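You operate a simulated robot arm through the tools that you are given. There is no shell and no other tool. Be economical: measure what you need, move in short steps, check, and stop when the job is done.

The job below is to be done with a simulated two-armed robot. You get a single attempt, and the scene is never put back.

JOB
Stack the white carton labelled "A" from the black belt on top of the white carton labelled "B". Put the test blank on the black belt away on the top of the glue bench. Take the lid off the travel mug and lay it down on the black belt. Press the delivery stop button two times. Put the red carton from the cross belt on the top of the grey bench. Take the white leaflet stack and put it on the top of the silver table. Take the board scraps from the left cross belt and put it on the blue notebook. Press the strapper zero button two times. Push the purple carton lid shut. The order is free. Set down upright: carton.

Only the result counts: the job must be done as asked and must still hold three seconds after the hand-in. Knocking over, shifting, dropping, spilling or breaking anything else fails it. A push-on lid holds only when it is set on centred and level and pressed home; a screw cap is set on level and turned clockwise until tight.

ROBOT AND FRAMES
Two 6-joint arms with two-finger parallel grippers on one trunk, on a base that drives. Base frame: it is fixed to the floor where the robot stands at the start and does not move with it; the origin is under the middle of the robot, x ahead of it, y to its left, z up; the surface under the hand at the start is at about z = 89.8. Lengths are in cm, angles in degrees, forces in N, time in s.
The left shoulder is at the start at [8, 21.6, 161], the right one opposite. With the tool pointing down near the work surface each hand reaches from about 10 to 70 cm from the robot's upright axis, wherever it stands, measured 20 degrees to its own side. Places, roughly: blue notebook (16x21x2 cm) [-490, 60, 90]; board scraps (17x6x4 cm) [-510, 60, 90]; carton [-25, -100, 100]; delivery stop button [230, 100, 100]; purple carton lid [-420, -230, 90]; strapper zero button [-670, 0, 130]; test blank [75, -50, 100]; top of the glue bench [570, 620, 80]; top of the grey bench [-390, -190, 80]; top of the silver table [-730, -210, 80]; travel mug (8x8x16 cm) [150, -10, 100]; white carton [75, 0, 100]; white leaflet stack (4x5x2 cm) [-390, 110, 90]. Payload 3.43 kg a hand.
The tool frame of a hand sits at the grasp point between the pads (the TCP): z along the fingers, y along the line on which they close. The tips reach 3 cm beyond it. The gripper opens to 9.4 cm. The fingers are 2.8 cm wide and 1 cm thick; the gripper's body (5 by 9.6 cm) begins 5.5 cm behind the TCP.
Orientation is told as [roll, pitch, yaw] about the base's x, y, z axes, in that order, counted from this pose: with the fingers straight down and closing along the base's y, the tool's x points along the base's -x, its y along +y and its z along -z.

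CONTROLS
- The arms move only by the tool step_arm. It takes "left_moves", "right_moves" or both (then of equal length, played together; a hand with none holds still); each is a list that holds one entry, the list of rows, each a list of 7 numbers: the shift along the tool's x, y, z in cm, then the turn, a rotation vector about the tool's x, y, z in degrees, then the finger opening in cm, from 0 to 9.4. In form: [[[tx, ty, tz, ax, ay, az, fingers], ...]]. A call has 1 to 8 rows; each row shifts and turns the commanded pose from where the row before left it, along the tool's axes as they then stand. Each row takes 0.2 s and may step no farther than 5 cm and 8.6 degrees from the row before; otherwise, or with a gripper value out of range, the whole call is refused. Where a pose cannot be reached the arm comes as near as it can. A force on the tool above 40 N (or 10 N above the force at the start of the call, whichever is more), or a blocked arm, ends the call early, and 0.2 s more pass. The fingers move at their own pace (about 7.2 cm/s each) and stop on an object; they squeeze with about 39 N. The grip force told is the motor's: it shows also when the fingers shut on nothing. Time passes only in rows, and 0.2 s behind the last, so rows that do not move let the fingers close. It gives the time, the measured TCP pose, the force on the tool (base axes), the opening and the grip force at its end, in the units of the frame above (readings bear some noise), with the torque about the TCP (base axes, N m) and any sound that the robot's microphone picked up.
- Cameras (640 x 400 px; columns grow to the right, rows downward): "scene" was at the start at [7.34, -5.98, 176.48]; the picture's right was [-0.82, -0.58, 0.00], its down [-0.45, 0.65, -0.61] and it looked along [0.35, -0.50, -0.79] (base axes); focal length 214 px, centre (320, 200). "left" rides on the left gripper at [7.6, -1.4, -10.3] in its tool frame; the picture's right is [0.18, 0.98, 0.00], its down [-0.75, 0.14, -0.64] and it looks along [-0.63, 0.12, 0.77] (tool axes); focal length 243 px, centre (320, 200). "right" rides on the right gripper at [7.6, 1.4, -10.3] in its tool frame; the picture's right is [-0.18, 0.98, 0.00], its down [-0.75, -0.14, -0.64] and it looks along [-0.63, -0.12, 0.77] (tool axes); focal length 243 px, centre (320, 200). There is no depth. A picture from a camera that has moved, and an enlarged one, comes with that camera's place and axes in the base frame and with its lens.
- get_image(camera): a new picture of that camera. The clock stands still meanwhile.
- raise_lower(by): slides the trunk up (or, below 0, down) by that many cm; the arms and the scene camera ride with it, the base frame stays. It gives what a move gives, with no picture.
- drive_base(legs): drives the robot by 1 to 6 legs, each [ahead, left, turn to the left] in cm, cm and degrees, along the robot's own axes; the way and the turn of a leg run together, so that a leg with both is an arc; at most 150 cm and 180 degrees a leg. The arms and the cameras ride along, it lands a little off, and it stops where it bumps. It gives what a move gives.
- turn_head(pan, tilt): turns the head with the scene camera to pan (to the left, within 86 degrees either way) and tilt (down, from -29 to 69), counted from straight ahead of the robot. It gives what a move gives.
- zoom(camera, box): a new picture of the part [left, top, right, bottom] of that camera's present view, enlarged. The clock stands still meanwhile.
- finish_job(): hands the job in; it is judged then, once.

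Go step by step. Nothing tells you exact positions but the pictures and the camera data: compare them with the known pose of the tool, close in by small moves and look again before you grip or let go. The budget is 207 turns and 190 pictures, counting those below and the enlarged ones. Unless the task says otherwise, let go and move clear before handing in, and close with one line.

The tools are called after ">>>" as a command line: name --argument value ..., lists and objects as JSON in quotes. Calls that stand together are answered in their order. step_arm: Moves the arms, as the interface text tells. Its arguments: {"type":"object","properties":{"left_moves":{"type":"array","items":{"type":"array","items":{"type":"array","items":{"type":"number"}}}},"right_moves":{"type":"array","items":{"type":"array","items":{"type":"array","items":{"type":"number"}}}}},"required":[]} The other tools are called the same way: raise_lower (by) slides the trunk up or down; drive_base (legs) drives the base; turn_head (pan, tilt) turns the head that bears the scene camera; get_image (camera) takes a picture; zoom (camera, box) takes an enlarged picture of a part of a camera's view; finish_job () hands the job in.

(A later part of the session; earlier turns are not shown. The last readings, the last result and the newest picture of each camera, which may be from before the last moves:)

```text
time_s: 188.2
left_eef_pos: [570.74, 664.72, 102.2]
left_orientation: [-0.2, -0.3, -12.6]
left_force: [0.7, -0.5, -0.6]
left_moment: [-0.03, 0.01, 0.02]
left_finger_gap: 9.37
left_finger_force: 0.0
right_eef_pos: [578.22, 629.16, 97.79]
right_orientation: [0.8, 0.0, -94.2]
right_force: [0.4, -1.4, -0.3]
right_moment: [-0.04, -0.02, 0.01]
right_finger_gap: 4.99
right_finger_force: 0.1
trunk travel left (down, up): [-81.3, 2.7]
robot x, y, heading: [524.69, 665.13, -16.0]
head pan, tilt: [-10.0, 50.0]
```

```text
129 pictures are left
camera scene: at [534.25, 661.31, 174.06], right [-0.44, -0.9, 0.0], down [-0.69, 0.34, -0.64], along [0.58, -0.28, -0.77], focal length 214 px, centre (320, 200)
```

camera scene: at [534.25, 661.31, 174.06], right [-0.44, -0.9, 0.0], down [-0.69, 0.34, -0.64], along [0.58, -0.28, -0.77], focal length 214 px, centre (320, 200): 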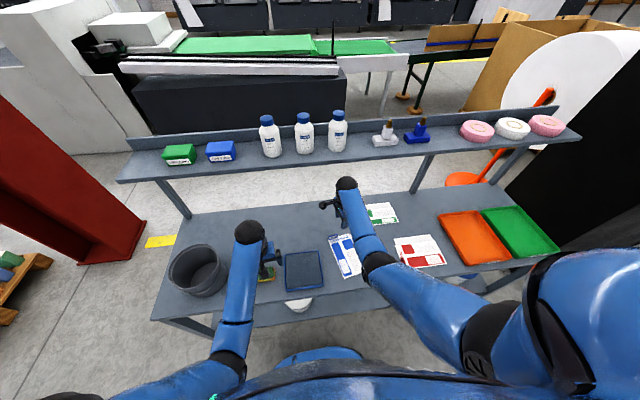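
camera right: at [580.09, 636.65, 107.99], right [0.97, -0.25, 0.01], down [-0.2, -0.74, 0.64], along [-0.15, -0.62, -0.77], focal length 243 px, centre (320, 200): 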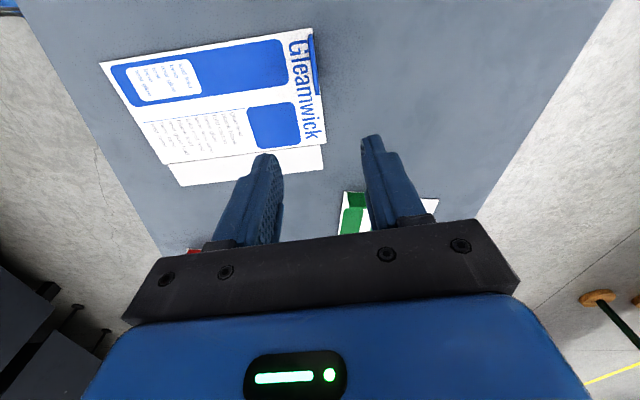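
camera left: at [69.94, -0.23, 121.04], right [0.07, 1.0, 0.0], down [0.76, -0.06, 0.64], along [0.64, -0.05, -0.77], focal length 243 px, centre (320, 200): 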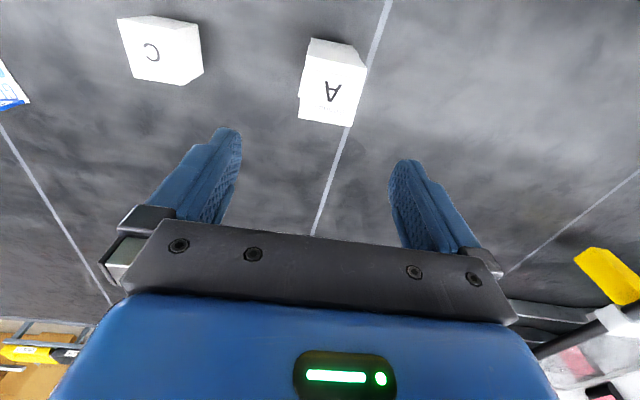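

The blank is set down safely on the glue bench. I'll raise and tuck the arms and drive back down the aisle toward the mug and stop button.

>>> raise_lower --by 2.7

>>> step_arm --right_moves '[[[2, -4, 0, 0, 0, -8, 5], [2, -4, 0, 0, 0, -8, 5], [1, -3, 0, 0, 0, -8, 5], [0, -2, 0, 0, 0, -8, 5], [0, 0, 0, 0, 0, -8, 5], [0, 0, 0, 0, 0, -8, 5], [0, 0, 0, 0, 0, -8, 5], [0, 0, 0, 0, 0, -8, 5]]]'

>>> drive_base --legs '[[-24, 0, 0], [0, -107, 0], [0, 0, -92], [150, 0, 0], [150, 0, 0], [130, 0, 0]]'

>>> turn_head --pan 40 --tilt 25

>>> get_image --camera "scene"

>>> turn_head --pan -30 --tilt 30

>>> get_image --camera "scene"

```text
time_s: 188.9
left_eef_pos: [570.68, 664.84, 105.04]
left_orientation: [0.0, -0.3, -12.6]
left_force: [1.1, 0.2, -0.8]
left_moment: [-0.02, 0.01, -0.02]
left_finger_gap: 9.4
left_finger_force: 0.1
right_eef_pos: [578.18, 629.11, 100.4]
right_orientation: [0.8, 0.1, -94.1]
right_force: [0.0, -0.1, -0.1]
right_moment: [0.02, 0.01, -0.02]
right_finger_gap: 4.98
right_finger_force: 0.1
trunk travel left (down, up): [-84.0, 0.0]
robot x, y, heading: [524.56, 665.03, -16.1]
head pan, tilt: [-10.0, 50.0]
```

```text
time_s: 190.7
left_eef_pos: [570.67, 664.66, 105.04]
left_orientation: [0.1, -0.3, -12.6]
left_force: [0.2, 0.2, 0.1]
left_moment: [0.03, 0.03, 0.01]
left_finger_gap: 9.39
left_finger_force: 0.1
right_eef_pos: [565.21, 632.85, 100.21]
right_orientation: [0.5, -0.6, -30.0]
right_force: [-0.3, -0.9, 0.2]
right_moment: [0.01, -0.03, -0.01]
right_finger_gap: 5.0
right_finger_force: 0.1
trunk travel left (down, up): [-84.0, 0.0]
robot x, y, heading: [524.29, 665.3, -16.0]
head pan, tilt: [-10.0, 50.0]
```

```text
time_s: 221.4
left_eef_pos: [335.28, 119.59, 105.05]
left_orientation: [0.0, -0.2, -103.1]
left_force: [0.1, 0.6, 0.7]
left_moment: [0.01, -0.05, 0.04]
left_finger_gap: 9.4
left_finger_force: 0.0
right_eef_pos: [303.43, 125.37, 100.14]
right_orientation: [0.5, -0.9, -120.6]
right_force: [-0.1, -0.1, 0.3]
right_moment: [0.02, 0.02, 0.01]
right_finger_gap: 4.98
right_finger_force: 0.0
trunk travel left (down, up): [-84.0, 0.0]
robot x, y, heading: [336.16, 165.64, -106.4]
head pan, tilt: [-10.0, 50.0]
```

```text
time_s: 222.6
left_eef_pos: [335.37, 119.49, 105.03]
left_orientation: [0.0, -0.3, -103.1]
left_force: [-0.5, 0.1, -0.5]
left_moment: [0.0, 0.03, -0.01]
left_finger_gap: 9.4
left_finger_force: 0.0
right_eef_pos: [303.4, 125.23, 100.16]
right_orientation: [0.5, -0.7, -120.6]
right_force: [0.5, 0.5, -0.1]
right_moment: [-0.02, 0.0, 0.01]
right_finger_gap: 5.01
right_finger_force: 0.1
trunk travel left (down, up): [-84.0, 0.0]
robot x, y, heading: [336.46, 165.87, -106.6]
head pan, tilt: [40.0, 25.0]
```

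```text
128 pictures are left
camera scene: at [339.08, 154.56, 180.51], right [-0.92, -0.4, 0.0], down [-0.17, 0.39, -0.91], along [0.36, -0.83, -0.42], focal length 214 px, centre (320, 200)
```

scene: 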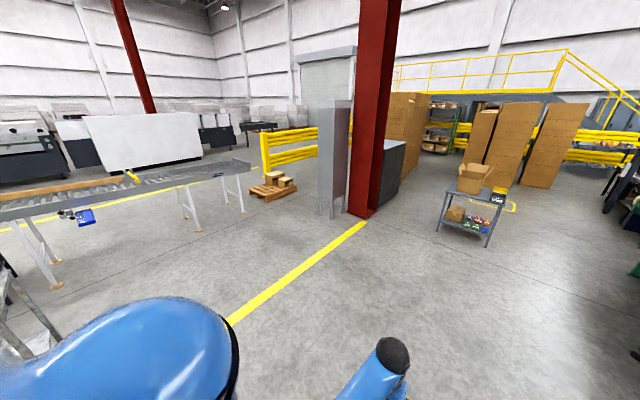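

```text
time_s: 224.0
left_eef_pos: [335.31, 119.51, 104.94]
left_orientation: [-0.1, -0.3, -103.1]
left_force: [0.3, 0.1, 0.2]
left_moment: [-0.02, 0.0, 0.03]
left_finger_gap: 9.37
left_finger_force: 0.0
right_eef_pos: [303.44, 125.08, 100.2]
right_orientation: [0.4, -0.7, -120.5]
right_force: [-0.4, -0.9, -0.1]
right_moment: [-0.02, -0.01, 0.01]
right_finger_gap: 5.01
right_finger_force: 0.1
trunk travel left (down, up): [-84.0, 0.0]
robot x, y, heading: [336.5, 166.09, -106.7]
head pan, tilt: [-30.0, 30.0]
```

```text
127 pictures are left
camera scene: at [328.85, 156.8, 179.72], right [-0.69, 0.73, 0.0], down [0.36, 0.34, -0.87], along [-0.63, -0.6, -0.5], focal length 214 px, centre (320, 200)
```

scene: 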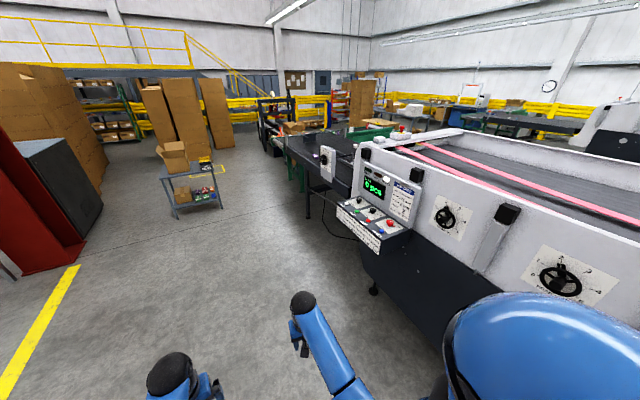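

A control console on the machine's side, at about (220,98,100), matches the delivery stop place. Zooming.

>>> zoom --camera "scene" --box '[320, 140, 432, 260]'

```text
3.33 times, centred on (376, 200) of scene
camera zoom: at [328.85, 156.8, 179.72], right [-0.69, 0.73, 0.0], down [0.36, 0.34, -0.87], along [-0.63, -0.6, -0.5], focal length 715 px, centre (133, 200)
```

zoom: 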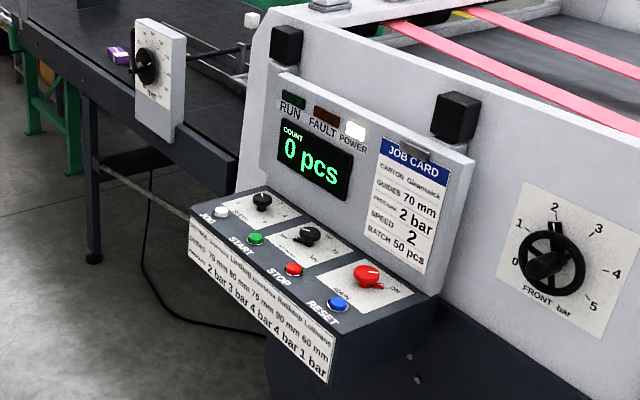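

STOP is the small red button. I'll turn to face the machine and slide in front of the console, staying a bit back.

>>> drive_base --legs '[[0, 0, -91], [0, 97, 0], [8, 0, 0]]'

>>> turn_head --pan 0 --tilt 45

>>> get_image --camera "scene"

```text
time_s: 233.5
left_eef_pos: [254.91, 78.99, 105.41]
left_orientation: [-0.1, -0.7, 166.0]
left_force: [0.3, 0.2, 0.4]
left_moment: [0.02, 0.07, -0.01]
left_finger_gap: 9.4
left_finger_force: 0.0
right_eef_pos: [261.07, 110.88, 100.62]
right_orientation: [0.5, -1.2, 148.4]
right_force: [0.6, 0.2, -0.4]
right_moment: [0.05, 0.08, 0.01]
right_finger_gap: 4.99
right_finger_force: 0.1
trunk travel left (down, up): [-84.0, 0.0]
robot x, y, heading: [299.73, 77.6, 162.5]
head pan, tilt: [-30.0, 30.0]
```

```text
time_s: 234.4
left_eef_pos: [253.79, 79.25, 104.84]
left_orientation: [-0.1, 0.0, 165.8]
left_force: [-0.4, 0.5, 0.2]
left_moment: [0.03, -0.03, -0.01]
left_finger_gap: 9.38
left_finger_force: 0.0
right_eef_pos: [260.05, 111.1, 100.1]
right_orientation: [0.4, -0.5, 148.4]
right_force: [-0.6, 1.2, 0.5]
right_moment: [-0.02, 0.0, -0.01]
right_finger_gap: 5.0
right_finger_force: 0.1
trunk travel left (down, up): [-84.0, 0.0]
robot x, y, heading: [299.92, 77.1, 162.2]
head pan, tilt: [0.0, 45.0]
```

```text
125 pictures are left
camera scene: at [289.2, 81.16, 177.43], right [0.3, 0.95, 0.0], down [0.68, -0.21, -0.71], along [-0.67, 0.21, -0.71], focal length 214 px, centre (320, 200)
```

scene: 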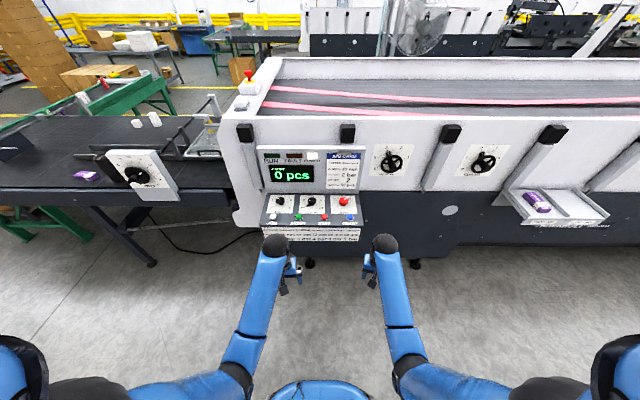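

Triangulated: STOP at about (227.2,102.0,100.6). I'll drive 14 cm ahead and bring the closed left fingertips above it.

>>> drive_base --legs '[[13, 0, 0]]'

>>> step_arm --left_moves '[[[-1, 0, -3, 0, 0, 0, 0], [-3, -2, -3, 0, 0, 0, 0], [-4, -3, -1, 0, 0, 0, 0], [-4, -3, -1, 0, 0, 0, 0]]]'

>>> get_image --camera "left"

```text
time_s: 235.7
left_eef_pos: [241.89, 83.13, 105.18]
left_orientation: [0.0, -0.4, 165.8]
left_force: [-0.1, -0.7, 0.3]
left_moment: [0.01, 0.01, 0.0]
left_finger_gap: 9.4
left_finger_force: 0.0
right_eef_pos: [248.17, 114.92, 100.45]
right_orientation: [0.5, -0.8, 148.4]
right_force: [0.5, -0.5, -0.8]
right_moment: [0.03, 0.0, 0.02]
right_finger_gap: 5.01
right_finger_force: 0.0
trunk travel left (down, up): [-84.0, 0.0]
robot x, y, heading: [287.8, 81.39, 162.5]
head pan, tilt: [0.0, 45.0]
```

```text
refused: row 3 steps farther than a row can; nothing moved
```

```text
124 pictures are left
camera left: at [249.75, 82.63, 115.35], right [-0.06, -1.0, 0.0], down [-0.76, 0.05, 0.65], along [-0.65, 0.04, -0.76], focal length 243 px, centre (320, 200)
```

left: 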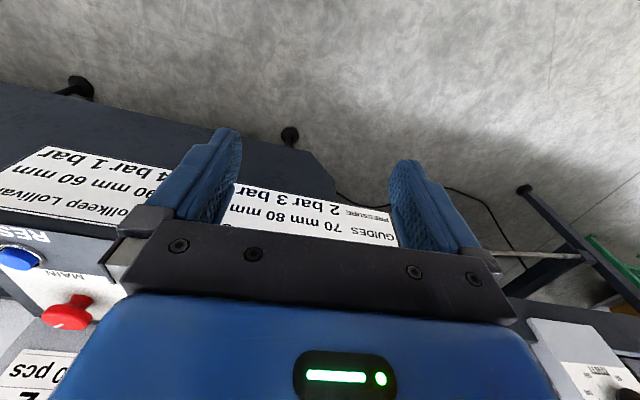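

I'll redo that with smaller rows, rising first.

>>> step_arm --left_moves '[[[0, 0, -3, 0, 0, 0, 0], [-2, -2, -3, 0, 0, 0, 0], [-3.3, -3, 0, 0, 0, 0, 0], [-3.3, -3, 0, 0, 0, 0, 0], [-3.2, -3, 0, 0, 0, 0, 0], [-3.2, -2, 0, 0, 0, 0, 0], [-3.2, -1.7, 0, 0, 0, 0, 0]]]'

>>> get_image --camera "left"

```text
time_s: 237.3
left_eef_pos: [226.77, 102.46, 105.78]
left_orientation: [0.0, 0.0, 165.9]
left_force: [-1.0, 0.4, -0.8]
left_moment: [-0.01, -0.04, -0.02]
left_finger_gap: 0.0
left_finger_force: 32.7
left hand out of reach, approached as far as the arm can: row 1, 2
right_eef_pos: [247.64, 115.09, 100.11]
right_orientation: [0.5, -0.5, 148.4]
right_force: [-0.7, -0.2, -0.4]
right_moment: [0.02, -0.03, -0.01]
right_finger_gap: 4.98
right_finger_force: 0.0
trunk travel left (down, up): [-84.0, 0.0]
robot x, y, heading: [287.97, 81.31, 162.4]
head pan, tilt: [0.0, 45.0]
```

```text
123 pictures are left
camera left: at [234.6, 102.03, 116.06], right [-0.06, -1.0, 0.0], down [-0.76, 0.05, 0.64], along [-0.64, 0.04, -0.77], focal length 243 px, centre (320, 200)
```

left: 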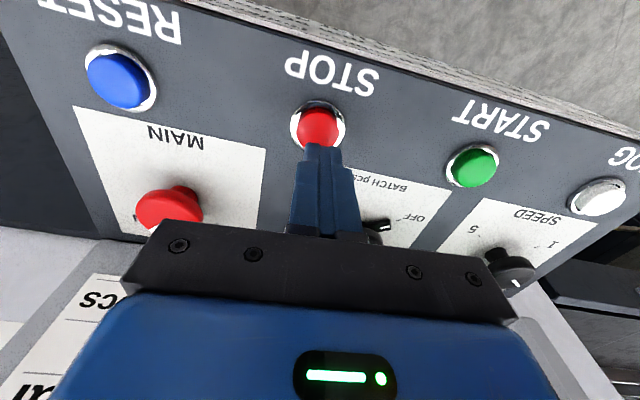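

The tip is about 1 cm past the button; I'll pull back 1 cm and press down.

>>> step_arm --left_moves '[[[1.0, 0, 0, 0, 0, 0, 0], [0, 0, 1.2, 0, 0, 0, 0], [0, 0, 0.6, 0, 0, 0, 0], [0, 0, 0.5, 0, 0, 0, 0]]]'

>>> zoom --camera "left" --box '[240, 80, 400, 180]'

```text
time_s: 238.3
left_eef_pos: [228.03, 101.94, 103.81]
left_orientation: [0.0, -0.4, 165.9]
left_force: [-3.8, 0.8, 6.1]
left_moment: [0.04, 0.08, -0.01]
left_finger_gap: 0.0
left_finger_force: 32.8
right_eef_pos: [247.91, 114.94, 100.19]
right_orientation: [0.5, -0.8, 148.4]
right_force: [-0.3, 0.1, -0.3]
right_moment: [0.01, -0.02, -0.04]
right_finger_gap: 5.0
right_finger_force: 0.1
trunk travel left (down, up): [-84.0, 0.0]
robot x, y, heading: [287.33, 81.22, 162.4]
head pan, tilt: [0.0, 45.0]
heard: click
```

```text
4.00 times, centred on (320, 130) of left
camera zoom: at [235.84, 101.52, 113.99], right [-0.06, -1.0, 0.0], down [-0.76, 0.04, 0.65], along [-0.65, 0.04, -0.76], focal length 970 px, centre (320, 480)
```

zoom: 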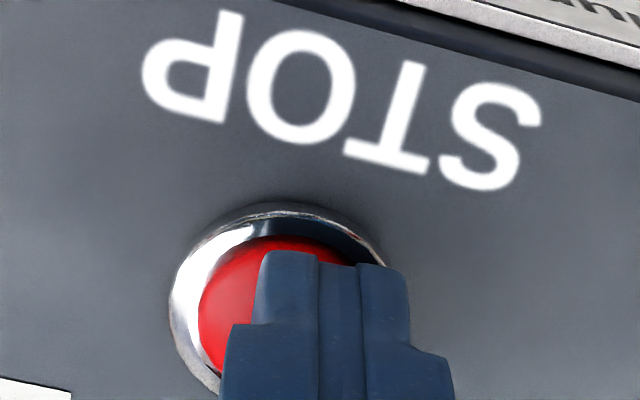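

Heard a click: first press registered. I'll rise fully and press once more.

>>> step_arm --left_moves '[[[0, 0, -1, 0, 0, 0, 0], [0, 0, -1, 0, 0, 0, 0], [0, 0, 0, 0, 0, 0, 0], [0, 0, 0.7, 0, 0, 0, 0], [0, 0, 0.6, 0, 0, 0, 0], [0, 0, 0.6, 0, 0, 0, 0], [0, 0, 0.2, 0, 0, 0, 0]]]'

```text
time_s: 239.9
left_eef_pos: [228.13, 101.99, 103.61]
left_orientation: [-0.2, -0.3, 166.0]
left_force: [-0.4, -3.8, 9.2]
left_moment: [-0.04, 0.03, 0.02]
left_finger_gap: 0.0
left_finger_force: 33.3
right_eef_pos: [247.87, 115.01, 100.23]
right_orientation: [0.5, -0.6, 148.4]
right_force: [1.1, -0.8, 0.1]
right_moment: [0.04, 0.0, 0.0]
right_finger_gap: 5.0
right_finger_force: 0.0
trunk travel left (down, up): [-84.0, 0.0]
robot x, y, heading: [287.97, 81.44, 162.2]
head pan, tilt: [0.0, 45.0]
heard: click
```

Both presses clicked. I'll lift, back away, tuck the left hand, and slide down to the mug.

>>> step_arm --left_moves '[[[0, 0, -1.5, 0, 0, 0, 0], [0, 0, -1.5, 0, 0, 0, 0]]]'

>>> drive_base --legs '[[-25, 0, 0], [0, 147, 0], [45, 0, 0]]'

>>> turn_head --pan -15 --tilt 45

>>> get_image --camera "scene"

```text
time_s: 240.5
left_eef_pos: [227.95, 102.05, 106.53]
left_orientation: [0.0, -0.1, 165.9]
left_force: [-0.7, 0.7, 0.6]
left_moment: [0.0, 0.0, 0.0]
left_finger_gap: 0.0
left_finger_force: 33.6
right_eef_pos: [247.9, 115.04, 100.27]
right_orientation: [0.5, -0.7, 148.4]
right_force: [0.8, 0.0, -0.8]
right_moment: [-0.02, -0.03, 0.01]
right_finger_gap: 4.99
right_finger_force: 0.1
trunk travel left (down, up): [-84.0, 0.0]
robot x, y, heading: [287.83, 81.75, 162.4]
head pan, tilt: [0.0, 45.0]
```

```text
time_s: 251.6
left_eef_pos: [165.53, -37.48, 106.56]
left_orientation: [0.2, -0.3, 167.3]
left_force: [-0.2, 0.0, 0.8]
left_moment: [-0.02, 0.02, -0.01]
left_finger_gap: 0.0
left_finger_force: 32.7
right_eef_pos: [185.16, -23.83, 100.2]
right_orientation: [0.5, -0.7, 149.9]
right_force: [-0.2, -0.4, 0.0]
right_moment: [0.0, 0.03, 0.0]
right_finger_gap: 5.01
right_finger_force: 0.1
trunk travel left (down, up): [-84.0, 0.0]
robot x, y, heading: [225.78, -56.73, 163.9]
head pan, tilt: [0.0, 45.0]
```

```text
time_s: 252.4
left_eef_pos: [165.41, -37.51, 106.57]
left_orientation: [0.0, -0.1, 167.2]
left_force: [-0.5, 0.5, 0.8]
left_moment: [-0.01, 0.01, 0.0]
left_finger_gap: 0.01
left_finger_force: 32.6
right_eef_pos: [184.84, -23.88, 100.12]
right_orientation: [0.6, -0.7, 149.8]
right_force: [-0.7, 0.2, 0.1]
right_moment: [0.01, -0.01, 0.03]
right_finger_gap: 4.99
right_finger_force: 0.1
trunk travel left (down, up): [-84.0, 0.0]
robot x, y, heading: [225.84, -56.29, 163.8]
head pan, tilt: [-15.0, 45.0]
```

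```text
121 pictures are left
camera scene: at [215.81, -51.27, 177.46], right [0.52, 0.86, 0.0], down [0.61, -0.36, -0.71], along [-0.61, 0.36, -0.71], focal length 214 px, centre (320, 200)
```

scene: 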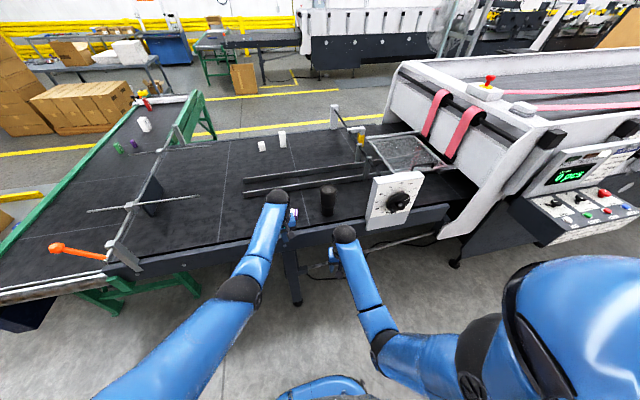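

The mug is at about (151,-8), just left of the dial panel, and the carton stack still stands. I'll move 15 cm closer, tuck the left hand, and raise the right hand for a view of the lid.

>>> drive_base --legs '[[15, 0, 0]]'

>>> step_arm --right_moves '[[[-1, 0, -4, 0, 0, -7, 9.4], [-2, 0, -4, 0, 0, -6, 9.4], [-3, 0, -3, 0, 0, 0, 9.4], [-3, 0, -3, 0, 0, 0, 9.4], [0, 0, -3, 0, 0, 0, 9.4], [0, 0, -3, 0, 0, 0, 9.4]]]' --left_moves '[[[2, 2, 0, 0, 0, 0, 5], [3, 2, 0, 0, 0, 0, 9.4], [3, 2, 0, 0, 0, 0, 9.4], [0, 2, 0, 0, 0, 0, 9.4], [0, 2, 0, 0, 0, 0, 9.4], [0, 0, 0, 0, 0, 0, 9.4]]]'

>>> get_image --camera "right"

>>> get_image --camera "scene"

```text
time_s: 253.8
left_eef_pos: [151.09, -33.17, 106.8]
left_orientation: [0.0, -0.4, 167.3]
left_force: [0.7, 0.0, -0.1]
left_moment: [0.01, 0.05, -0.01]
left_finger_gap: 0.0
left_finger_force: 33.1
right_eef_pos: [170.55, -19.76, 100.29]
right_orientation: [0.5, -0.8, 149.8]
right_force: [-0.5, -0.4, 0.1]
right_moment: [0.01, 0.03, 0.02]
right_finger_gap: 5.0
right_finger_force: 0.0
trunk travel left (down, up): [-84.0, 0.0]
robot x, y, heading: [211.02, -52.64, 164.1]
head pan, tilt: [-15.0, 45.0]
```

```text
time_s: 255.2
left_eef_pos: [156.54, -44.59, 106.43]
left_orientation: [0.0, -0.2, 167.3]
left_force: [-0.1, 0.3, 0.7]
left_moment: [-0.03, 0.03, 0.01]
left_finger_gap: 9.37
left_finger_force: 0.0
right_eef_pos: [157.61, -15.23, 112.86]
right_orientation: [0.3, -0.8, 162.9]
right_force: [0.1, -0.4, -0.6]
right_moment: [0.02, -0.01, -0.04]
right_finger_gap: 9.41
right_finger_force: 0.1
right hand out of reach, approached as far as the arm can: row 2, 3, 4, 5, 6
trunk travel left (down, up): [-84.0, 0.0]
robot x, y, heading: [211.3, -52.54, 164.0]
head pan, tilt: [-15.0, 45.0]
```

```text
120 pictures are left
camera right: at [164.74, -18.93, 123.0], right [-0.47, -0.88, 0.01], down [-0.67, 0.36, 0.65], along [-0.58, 0.3, -0.76], focal length 243 px, centre (320, 200)
```

right: 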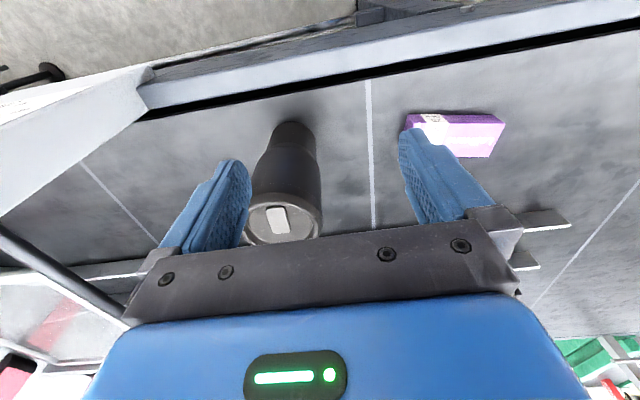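

```text
119 pictures are left
camera scene: at [201.27, -47.07, 177.47], right [0.52, 0.86, 0.0], down [0.6, -0.37, -0.71], along [-0.61, 0.37, -0.71], focal length 214 px, centre (320, 200)
```

scene: 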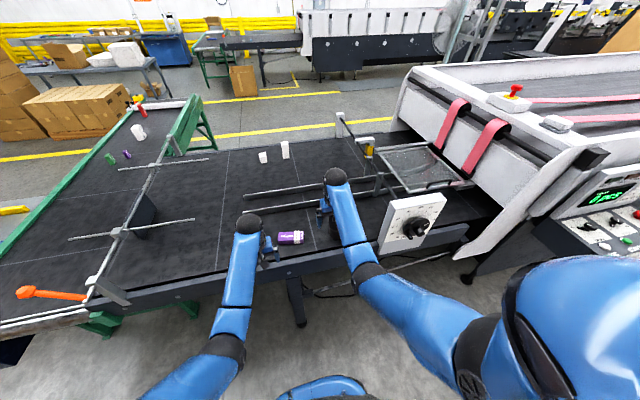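

Zooming on the lid to see its shape and seam.

>>> zoom --camera "right" --box '[220, 110, 348, 250]'

```text
2.86 times, centred on (284, 180) of right
camera zoom: at [164.74, -18.93, 123.0], right [-0.47, -0.88, 0.01], down [-0.67, 0.36, 0.65], along [-0.58, 0.3, -0.76], focal length 693 px, centre (423, 257)
```

zoom: 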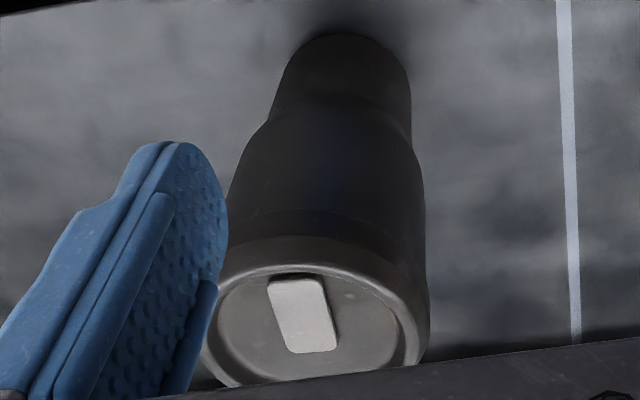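

The lid is a broad cap with a slider, at z≈106. I'll centre the open right gripper over it.

>>> step_arm --right_moves '[[[-4, -2.4, 0, 0, 0, 0, 9.4], [-4, -2.5, 0, 0, 0, 0, 9.4]]]'

>>> get_image --camera "right"

```text
time_s: 255.8
left_eef_pos: [156.13, -44.39, 106.24]
left_orientation: [-0.1, 0.0, 167.2]
left_force: [0.2, -0.4, 0.0]
left_moment: [0.02, -0.03, -0.03]
left_finger_gap: 9.42
left_finger_force: 0.1
right_eef_pos: [150.96, -8.23, 112.71]
right_orientation: [0.2, -0.7, 162.8]
right_force: [-0.2, -0.1, -0.4]
right_moment: [-0.02, -0.02, 0.03]
right_finger_gap: 9.43
right_finger_force: 0.1
trunk travel left (down, up): [-84.0, 0.0]
robot x, y, heading: [210.67, -52.17, 163.9]
head pan, tilt: [-15.0, 45.0]
```

```text
117 pictures are left
camera right: at [158.11, -11.84, 122.9], right [-0.47, -0.88, 0.01], down [-0.67, 0.36, 0.65], along [-0.58, 0.3, -0.76], focal length 243 px, centre (320, 200)
```

right: 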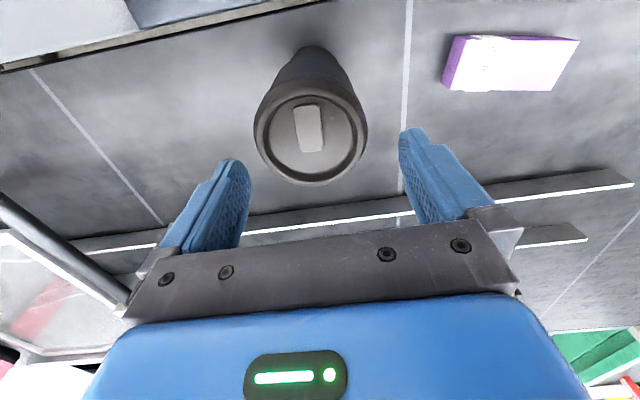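

I need about 0.7 cm lateral correction. Then I'll descend so the tips cover just the top 1.6 cm (the lid), and close.

>>> step_arm --right_moves '[[[-0.2, -0.65, 0, 0, 0, 0, 9.4], [0, 0, 2.5, 0, 0, 0, 9.4], [0, 0, 2, 0, 0, 0, 9.4], [0, 0, 1, 0, 0, 0, 9.4]]]'

>>> get_image --camera "right"

```text
time_s: 256.8
left_eef_pos: [156.39, -44.59, 106.47]
left_orientation: [0.0, -0.1, 167.3]
left_force: [0.5, 0.5, 0.3]
left_moment: [0.01, 0.0, -0.01]
left_finger_gap: 9.41
left_finger_force: 0.1
right_eef_pos: [151.2, -7.67, 107.5]
right_orientation: [0.3, -0.9, 162.8]
right_force: [-0.6, 0.1, 0.2]
right_moment: [-0.02, -0.02, 0.0]
right_finger_gap: 9.41
right_finger_force: 0.1
trunk travel left (down, up): [-84.0, 0.0]
robot x, y, heading: [211.12, -52.26, 163.8]
head pan, tilt: [-15.0, 45.0]
```

```text
116 pictures are left
camera right: at [158.33, -11.31, 117.6], right [-0.47, -0.88, 0.01], down [-0.67, 0.36, 0.65], along [-0.58, 0.3, -0.76], focal length 243 px, centre (320, 200)
```

right: 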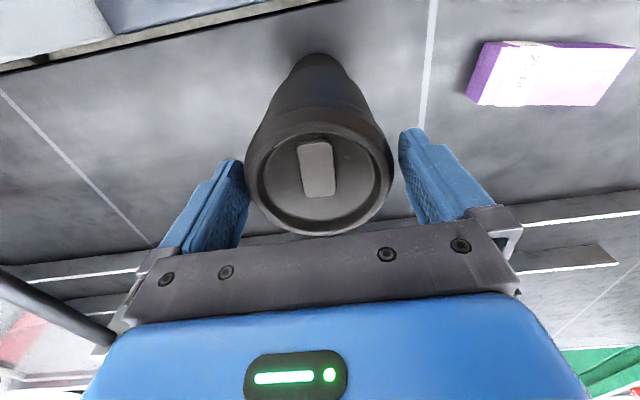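

Well centred. Closing on the lid.

>>> step_arm --right_moves '[[[0, 0, 0.4, 0, 0, 0, 9.4], [0, 0, 0, 0, 0, 0, 6], [0, 0, 0, 0, 0, 0, 6], [0, 0, 0, 0, 0, 0, 6]]]'

>>> zoom --camera "right" --box '[200, 40, 440, 240]'

```text
time_s: 257.8
left_eef_pos: [156.25, -44.45, 106.46]
left_orientation: [0.0, -0.1, 167.3]
left_force: [0.5, 0.5, 1.2]
left_moment: [-0.03, 0.04, -0.03]
left_finger_gap: 9.41
left_finger_force: 0.1
right_eef_pos: [151.16, -7.59, 106.95]
right_orientation: [0.3, -0.8, 162.8]
right_force: [0.0, 1.1, -1.6]
right_moment: [0.0, -0.05, 0.0]
right_finger_gap: 8.16
right_finger_force: 38.4
trunk travel left (down, up): [-84.0, 0.0]
robot x, y, heading: [211.07, -52.07, 163.8]
head pan, tilt: [-15.0, 45.0]
```

```text
2.00 times, centred on (320, 140) of right
camera zoom: at [158.3, -11.25, 117.16], right [-0.47, -0.88, 0.01], down [-0.67, 0.36, 0.65], along [-0.58, 0.3, -0.76], focal length 485 px, centre (320, 320)
```

zoom: 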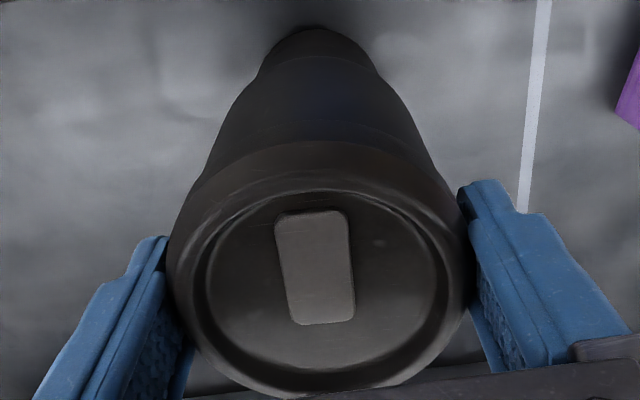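

Gripped (8.16 cm). A cautious small pull to see whether the lid comes alone.

>>> step_arm --right_moves '[[[0, 0, -0.4, 0, 0, 0, 6], [0, 0, -0.4, 0, 0, 0, 6], [0, 0, -0.4, 0, 0, 0, 6], [0, 0, -0.4, 0, 0, 0, 6]]]'

>>> zoom --camera "right" --box '[200, 40, 440, 240]'

```text
time_s: 258.8
left_eef_pos: [156.32, -44.5, 106.37]
left_orientation: [0.0, -0.1, 167.3]
left_force: [0.3, -0.3, -0.2]
left_moment: [-0.01, 0.01, 0.01]
left_finger_gap: 9.4
left_finger_force: 0.1
right_eef_pos: [151.16, -7.54, 108.7]
right_orientation: [0.3, -0.8, 162.8]
right_force: [0.6, -0.1, -3.1]
right_moment: [0.0, 0.01, 0.01]
right_finger_gap: 8.14
right_finger_force: 39.1
trunk travel left (down, up): [-84.0, 0.0]
robot x, y, heading: [211.14, -52.05, 164.1]
head pan, tilt: [-15.0, 45.0]
```

```text
2.00 times, centred on (320, 140) of right
camera zoom: at [158.35, -11.19, 118.83], right [-0.47, -0.88, 0.01], down [-0.67, 0.36, 0.65], along [-0.58, 0.3, -0.76], focal length 485 px, centre (320, 320)
```

zoom: 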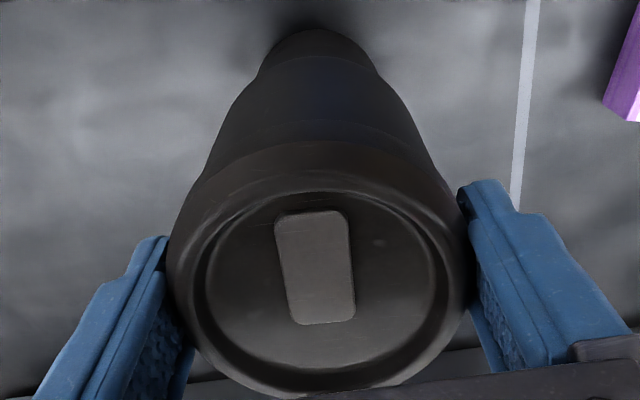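

The whole mug lifts, so the body must be held. I'll set it back down and turn the left hand to approach the body at a 45° slant from the left.

>>> step_arm --right_moves '[[[0, 0, 0.5, 0, 0, 0, 6], [0, 0, 0.5, 0, 0, 0, 6], [0, 0, 0.5, 0, 0, 0, 6], [0, 0, 0.2, 0, 0, 0, 6], [0, 0, 0, 0, 0, 0, 6], [0, 0, 0, 0, 0, 0, 6], [0, 0, 0, 0, 0, 0, 6], [0, 0, 0, 0, 0, 0, 6]]]' --left_moves '[[[0, 0, 0, 0, 0, 7.6, 9.4], [0, 0, 0, 0, 0, 7.6, 9.4], [0, 0, 0, 0, 0, 7.6, 9.4], [0, 0, 0, 0, 0, 7.6, 9.4], [0, 0, 0, 0, 0, 7.6, 9.4], [0, 0, 0, 0, -7.5, 0, 9.4], [0, 0, 0, 0, -7.5, 0, 9.4], [0, 0, 0, 0, -7.5, 0, 9.4]]]'

>>> step_arm --left_moves '[[[0, 0, 0, 0, -7.5, 0, 9.4], [0, 0, 0, 0, -7.5, 0, 9.4], [0, 0, 0, 0, -7.5, 0, 9.4]]]'

>>> get_image --camera "left"

>>> get_image --camera "scene"

```text
time_s: 260.6
left_eef_pos: [156.47, -44.53, 106.48]
left_orientation: [0.1, -22.8, 129.3]
left_force: [-0.3, 0.3, 0.3]
left_moment: [-0.01, 0.01, 0.0]
left_finger_gap: 9.41
left_finger_force: 0.1
right_eef_pos: [151.29, -7.78, 107.04]
right_orientation: [0.3, -0.9, 162.8]
right_force: [-0.8, -0.3, 0.6]
right_moment: [-0.08, 0.02, -0.01]
right_finger_gap: 8.12
right_finger_force: 39.0
trunk travel left (down, up): [-84.0, 0.0]
robot x, y, heading: [210.93, -52.31, 163.7]
head pan, tilt: [-15.0, 45.0]
heard: snap
```

```text
time_s: 261.4
left_eef_pos: [156.4, -44.65, 106.5]
left_orientation: [0.1, -45.3, 129.2]
left_force: [-1.0, 0.1, -0.2]
left_moment: [0.0, 0.03, 0.01]
left_finger_gap: 9.41
left_finger_force: 0.1
right_eef_pos: [151.4, -7.71, 106.99]
right_orientation: [0.4, -0.8, 162.8]
right_force: [-1.0, -0.3, 2.3]
right_moment: [-0.05, 0.02, -0.03]
right_finger_gap: 8.14
right_finger_force: 39.0
trunk travel left (down, up): [-84.0, 0.0]
robot x, y, heading: [210.88, -52.25, 164.0]
head pan, tilt: [-15.0, 45.0]
```

```text
113 pictures are left
camera left: at [165.49, -53.55, 108.36], right [-0.68, -0.72, -0.13], down [-0.16, -0.03, 0.99], along [-0.72, 0.69, -0.09], focal length 243 px, centre (320, 200)
```

left: 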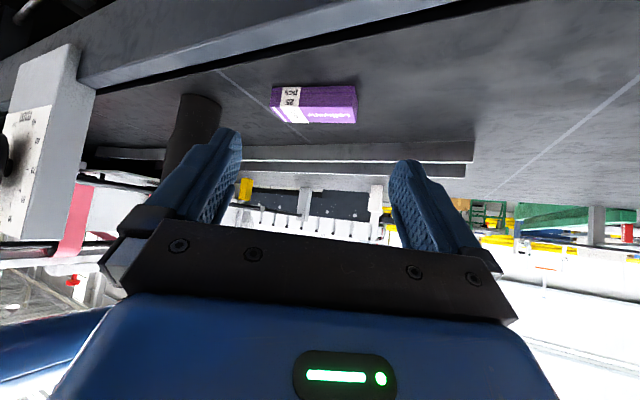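

```text
112 pictures are left
camera scene: at [201.2, -47.08, 177.46], right [0.52, 0.86, 0.0], down [0.6, -0.37, -0.71], along [-0.61, 0.37, -0.71], focal length 214 px, centre (320, 200)
```

scene: 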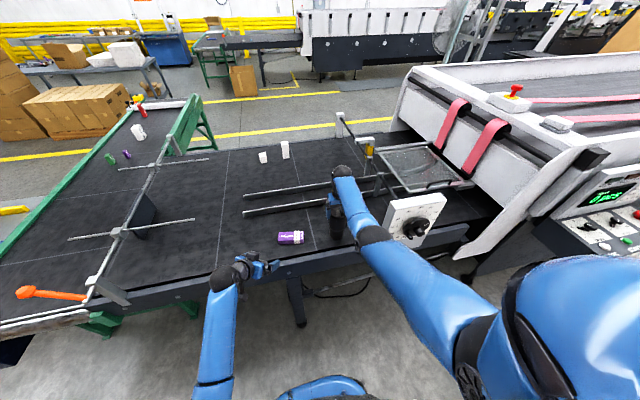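

A "snap": it's a push-on lid, now fully seated. I'll tilt the left hand nearly horizontal (72°) and bring it toward the mug body at z≈99.

>>> step_arm --left_moves '[[[0, 0, 0, 0, -6.75, 0, 9.4], [0, 0, 0, 0, -6.75, 0, 9.4], [0, 0, 0, 0, -6.75, 0, 9.4], [0, 0, 0, 0, -6.75, 0, 9.4], [0.32, -3.23, 3.05, 0, 0, 0, 9.4], [0.32, -3.23, 3.05, 0, 0, 0, 9.4], [0.32, -3.23, 3.05, 0, 0, 0, 9.4], [0.32, -3.23, 3.05, 0, 0, 0, 9.4]]]'

>>> get_image --camera "left"

>>> get_image --camera "scene"

```text
time_s: 263.2
left_eef_pos: [159.26, -27.76, 101.5]
left_orientation: [0.4, -72.2, 128.9]
left_force: [-0.3, 1.1, -0.9]
left_moment: [-0.01, -0.03, -0.02]
left_finger_gap: 9.4
left_finger_force: 0.0
right_eef_pos: [151.34, -7.72, 106.94]
right_orientation: [0.4, -0.8, 162.8]
right_force: [0.0, -2.2, 4.4]
right_moment: [-0.2, -0.04, -0.04]
right_finger_gap: 8.12
right_finger_force: 39.0
trunk travel left (down, up): [-84.0, 0.0]
robot x, y, heading: [211.23, -52.03, 164.0]
head pan, tilt: [-15.0, 45.0]
```

```text
111 pictures are left
camera left: at [168.16, -36.21, 97.41], right [-0.73, -0.67, -0.17], down [0.13, -0.38, 0.91], along [-0.68, 0.64, 0.37], focal length 243 px, centre (320, 200)
```

left: 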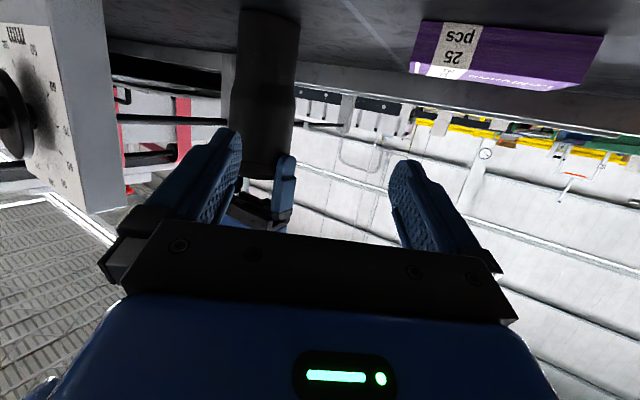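

```text
110 pictures are left
camera scene: at [201.22, -46.94, 177.47], right [0.52, 0.86, 0.0], down [0.61, -0.37, -0.71], along [-0.61, 0.36, -0.71], focal length 214 px, centre (320, 200)
```

scene: 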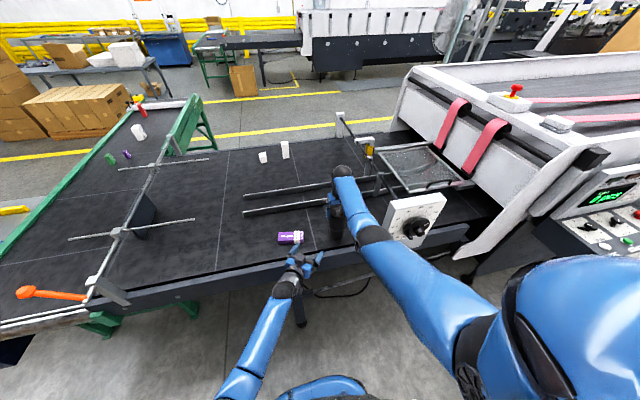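

The left hand needs to shift about 6.4 cm along its closing axis to line up. I'll shift, lower slightly and advance partway.

>>> step_arm --left_moves '[[[1.2, -3.2, 0.4, 0, 0, 0, 9.4], [1.2, -3.2, 0.4, 0, 0, 0, 9.4], [-1.5, 0, 4.6, 0, 0, 0, 9.4], [-1.5, 0, 4.6, 0, 0, 0, 9.4]]]'

>>> get_image --camera "left"

```text
time_s: 264.2
left_eef_pos: [158.27, -16.55, 99.01]
left_orientation: [-5.0, -71.7, 134.7]
left_force: [0.4, 0.8, 0.1]
left_moment: [-0.06, 0.0, 0.01]
left_finger_gap: 9.4
left_finger_force: 0.1
right_eef_pos: [151.35, -7.62, 107.06]
right_orientation: [0.4, -0.8, 162.8]
right_force: [-1.0, -0.9, 5.5]
right_moment: [-0.18, -0.1, 0.03]
right_finger_gap: 8.13
right_finger_force: 38.5
trunk travel left (down, up): [-84.0, 0.0]
robot x, y, heading: [210.45, -52.14, 164.2]
head pan, tilt: [-15.0, 45.0]
```

```text
109 pictures are left
camera left: at [167.15, -24.8, 95.01], right [-0.71, -0.67, -0.2], down [0.11, -0.39, 0.91], along [-0.69, 0.63, 0.36], focal length 243 px, centre (320, 200)
```

left: 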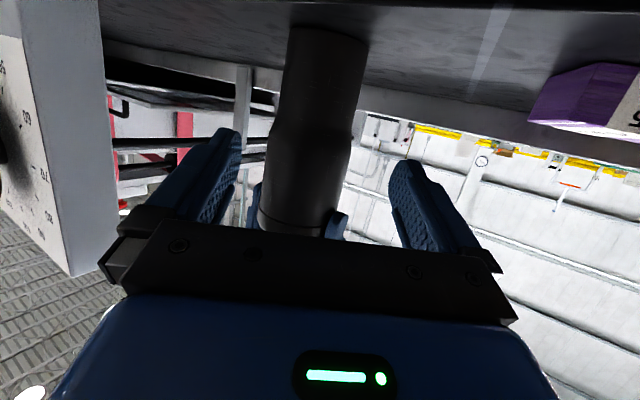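

Aligned. Advancing about 10.8 cm so the body is between the fingers.

>>> step_arm --left_moves '[[[-1.1, -0.1, 3.4, 0, 0, 0, 9.4], [-1.1, -0.1, 3.4, 0, 0, 0, 9.4], [-1.1, 0, 3.4, 0, 0, 0, 9.4]]]'

>>> get_image --camera "left"

>>> get_image --camera "right"

```text
time_s: 265.0
left_eef_pos: [154.3, -13.14, 101.0]
left_orientation: [0.2, -72.1, 129.1]
left_force: [0.1, -1.1, -0.6]
left_moment: [0.02, 0.0, 0.01]
left_finger_gap: 9.41
left_finger_force: 0.0
left hand out of reach, approached as far as the arm can: row 2, 3
right_eef_pos: [151.3, -7.63, 107.08]
right_orientation: [0.3, -0.7, 162.8]
right_force: [0.9, 0.9, 7.4]
right_moment: [-0.03, -0.09, -0.02]
right_finger_gap: 8.13
right_finger_force: 38.6
trunk travel left (down, up): [-84.0, 0.0]
robot x, y, heading: [211.1, -52.37, 163.9]
head pan, tilt: [-15.0, 45.0]
```

```text
108 pictures are left
camera left: at [163.15, -21.58, 96.84], right [-0.73, -0.67, -0.17], down [0.13, -0.38, 0.91], along [-0.68, 0.64, 0.37], focal length 243 px, centre (320, 200)
```

left: 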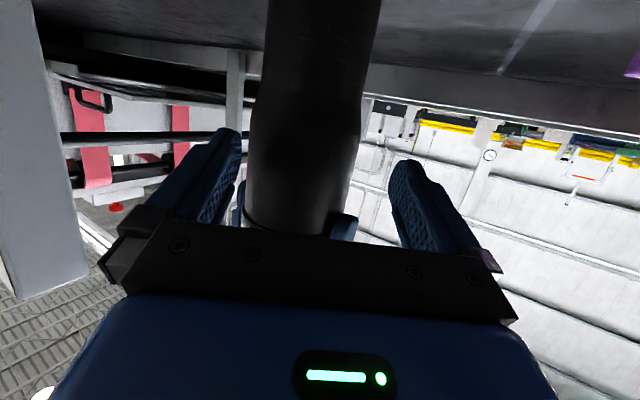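

```text
107 pictures are left
camera right: at [158.39, -11.32, 117.17], right [-0.47, -0.88, 0.01], down [-0.67, 0.36, 0.65], along [-0.58, 0.3, -0.76], focal length 243 px, centre (320, 200)
```

right: 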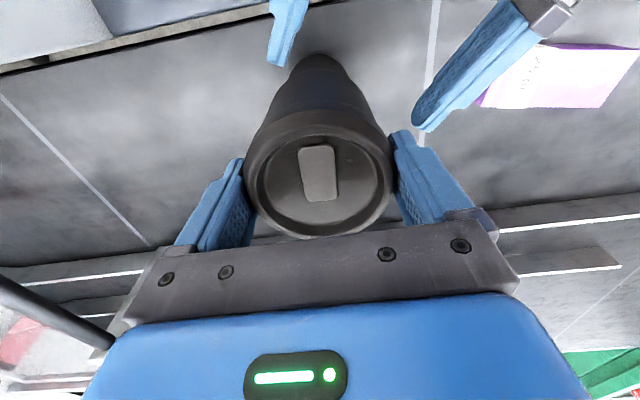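

The left arm can't reach from here; the base must shift closer and right. I'll release the lid, raise the right hand, retreat the left, and reposition both so they ride to the right places.

>>> step_arm --right_moves '[[[0, 0, 0, 0, 0, 0, 9.4], [0, 0, 0, 0, 0, 0, 9.4], [0, 0, -3, 0, 0, 0, 9.4], [0, 0, -3, 0, 0, 0, 9.4], [0, 0, 0, 0, 0, 0, 9.4], [0, 0, 0, 0, 0, 0, 9.4], [0, 0, 0, 0, 0, 0, 9.4]]]' --left_moves '[[[1.3, 1.3, -4.0, 0, 0, 0, 9.4], [1.3, 1.3, -4.0, 0, 0, 0, 9.4], [1.3, 1.3, -4.0, 0, 0, 0, 9.4], [1.3, 1.3, -4.0, 0, 0, 0, 9.4], [1.3, 1.3, -4.0, 0, 0, 0, 9.4], [1.3, 1.3, -4.0, 0, 0, 0, 9.4], [1.3, 1.3, -4.0, 0, 0, 0, 9.4]]]'

>>> step_arm --right_moves '[[[2.2, 3.9, 0, 0, 0, 0, 9.4], [2.2, 3.9, 0, 0, 0, 0, 9.4], [2.2, 3.9, 0, 0, 0, 0, 9.4], [2.2, 3.9, 0, 0, 0, 0, 9.4], [2.2, 3.9, 0, 0, 0, 0, 9.4]]]'

>>> get_image --camera "scene"

```text
time_s: 266.6
left_eef_pos: [164.5, -38.85, 100.49]
left_orientation: [0.5, -72.3, 128.7]
left_force: [0.3, 0.6, 0.3]
left_moment: [0.02, -0.01, -0.02]
left_finger_gap: 9.41
left_finger_force: 0.1
left hand out of reach, approached as far as the arm can: row 1, 2
right_eef_pos: [151.61, -7.61, 113.09]
right_orientation: [0.3, -0.9, 162.9]
right_force: [0.4, -0.7, -0.1]
right_moment: [-0.01, 0.01, 0.0]
right_finger_gap: 9.42
right_finger_force: 0.0
trunk travel left (down, up): [-84.0, 0.0]
robot x, y, heading: [211.02, -52.17, 163.9]
head pan, tilt: [-15.0, 45.0]
heard: snap
```

```text
time_s: 267.8
left_eef_pos: [164.35, -38.85, 100.28]
left_orientation: [0.1, -72.2, 129.3]
left_force: [0.3, 0.4, 0.5]
left_moment: [0.0, -0.01, 0.0]
left_finger_gap: 9.4
left_finger_force: 0.1
right_eef_pos: [155.93, -29.81, 112.61]
right_orientation: [0.2, -0.7, 162.8]
right_force: [0.1, 0.5, -0.2]
right_moment: [-0.02, 0.03, -0.03]
right_finger_gap: 9.4
right_finger_force: 0.0
right hand out of reach, approached as far as the arm can: row 5
trunk travel left (down, up): [-84.0, 0.0]
robot x, y, heading: [211.15, -52.05, 163.7]
head pan, tilt: [-15.0, 45.0]
```

```text
106 pictures are left
camera scene: at [201.17, -47.26, 177.47], right [0.52, 0.86, 0.0], down [0.61, -0.36, -0.71], along [-0.61, 0.37, -0.71], focal length 214 px, centre (320, 200)
```

scene: 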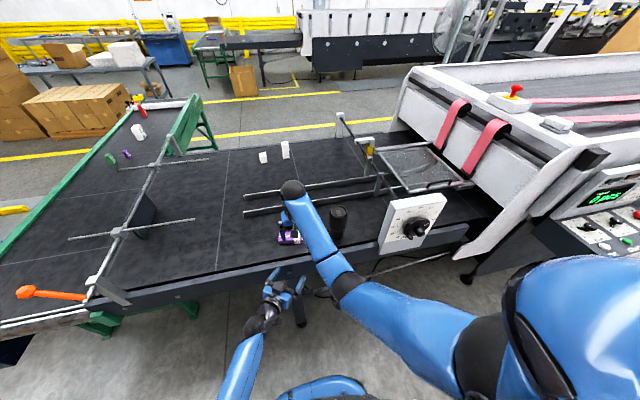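

Another snap sounded. Let me look closely at the mug and lid before driving.

>>> zoom --camera "scene" --box '[310, 190, 374, 250]'

>>> drive_base --legs '[[11, -20, 0]]'

>>> get_image --camera "right"

>>> get_image --camera "left"

```text
6.67 times, centred on (342, 220) of scene
camera zoom: at [201.17, -47.26, 177.47], right [0.52, 0.86, 0.0], down [0.61, -0.36, -0.71], along [-0.61, 0.37, -0.71], focal length 1430 px, centre (173, 67)
```

zoom: 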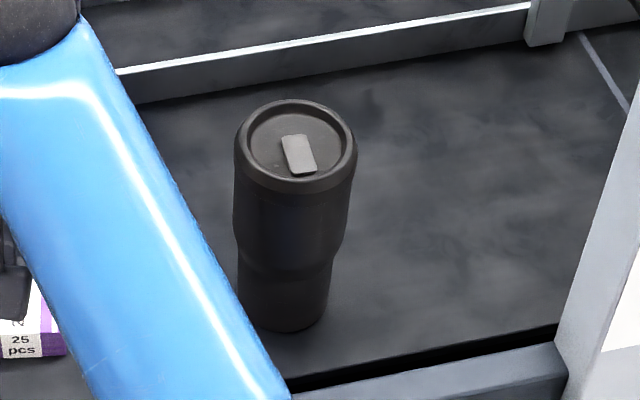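

```text
time_s: 269.5
left_eef_pos: [159.57, -16.78, 100.44]
left_orientation: [0.0, -72.3, 129.4]
left_force: [0.8, -0.5, 0.8]
left_moment: [-0.02, -0.01, 0.02]
left_finger_gap: 9.39
left_finger_force: 0.0
right_eef_pos: [151.13, -7.71, 112.75]
right_orientation: [0.1, -0.9, 162.8]
right_force: [1.2, -0.9, -0.3]
right_moment: [0.04, 0.03, 0.03]
right_finger_gap: 9.41
right_finger_force: 0.1
trunk travel left (down, up): [-84.0, 0.0]
robot x, y, heading: [206.37, -30.1, 163.7]
head pan, tilt: [-15.0, 45.0]
```

```text
104 pictures are left
camera right: at [158.19, -11.28, 122.92], right [-0.47, -0.88, 0.01], down [-0.67, 0.36, 0.65], along [-0.58, 0.3, -0.76], focal length 243 px, centre (320, 200)
```

right: 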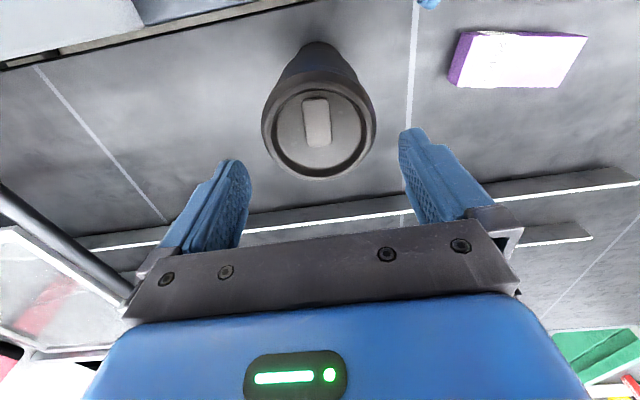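

```text
103 pictures are left
camera left: at [168.38, -25.14, 96.29], right [-0.73, -0.66, -0.18], down [0.13, -0.39, 0.91], along [-0.68, 0.64, 0.37], focal length 243 px, centre (320, 200)
```

left: 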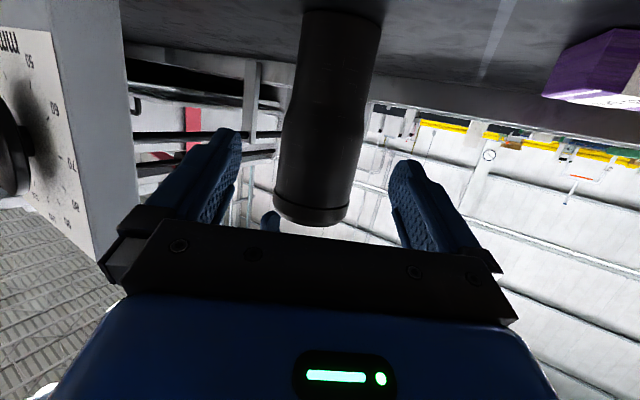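

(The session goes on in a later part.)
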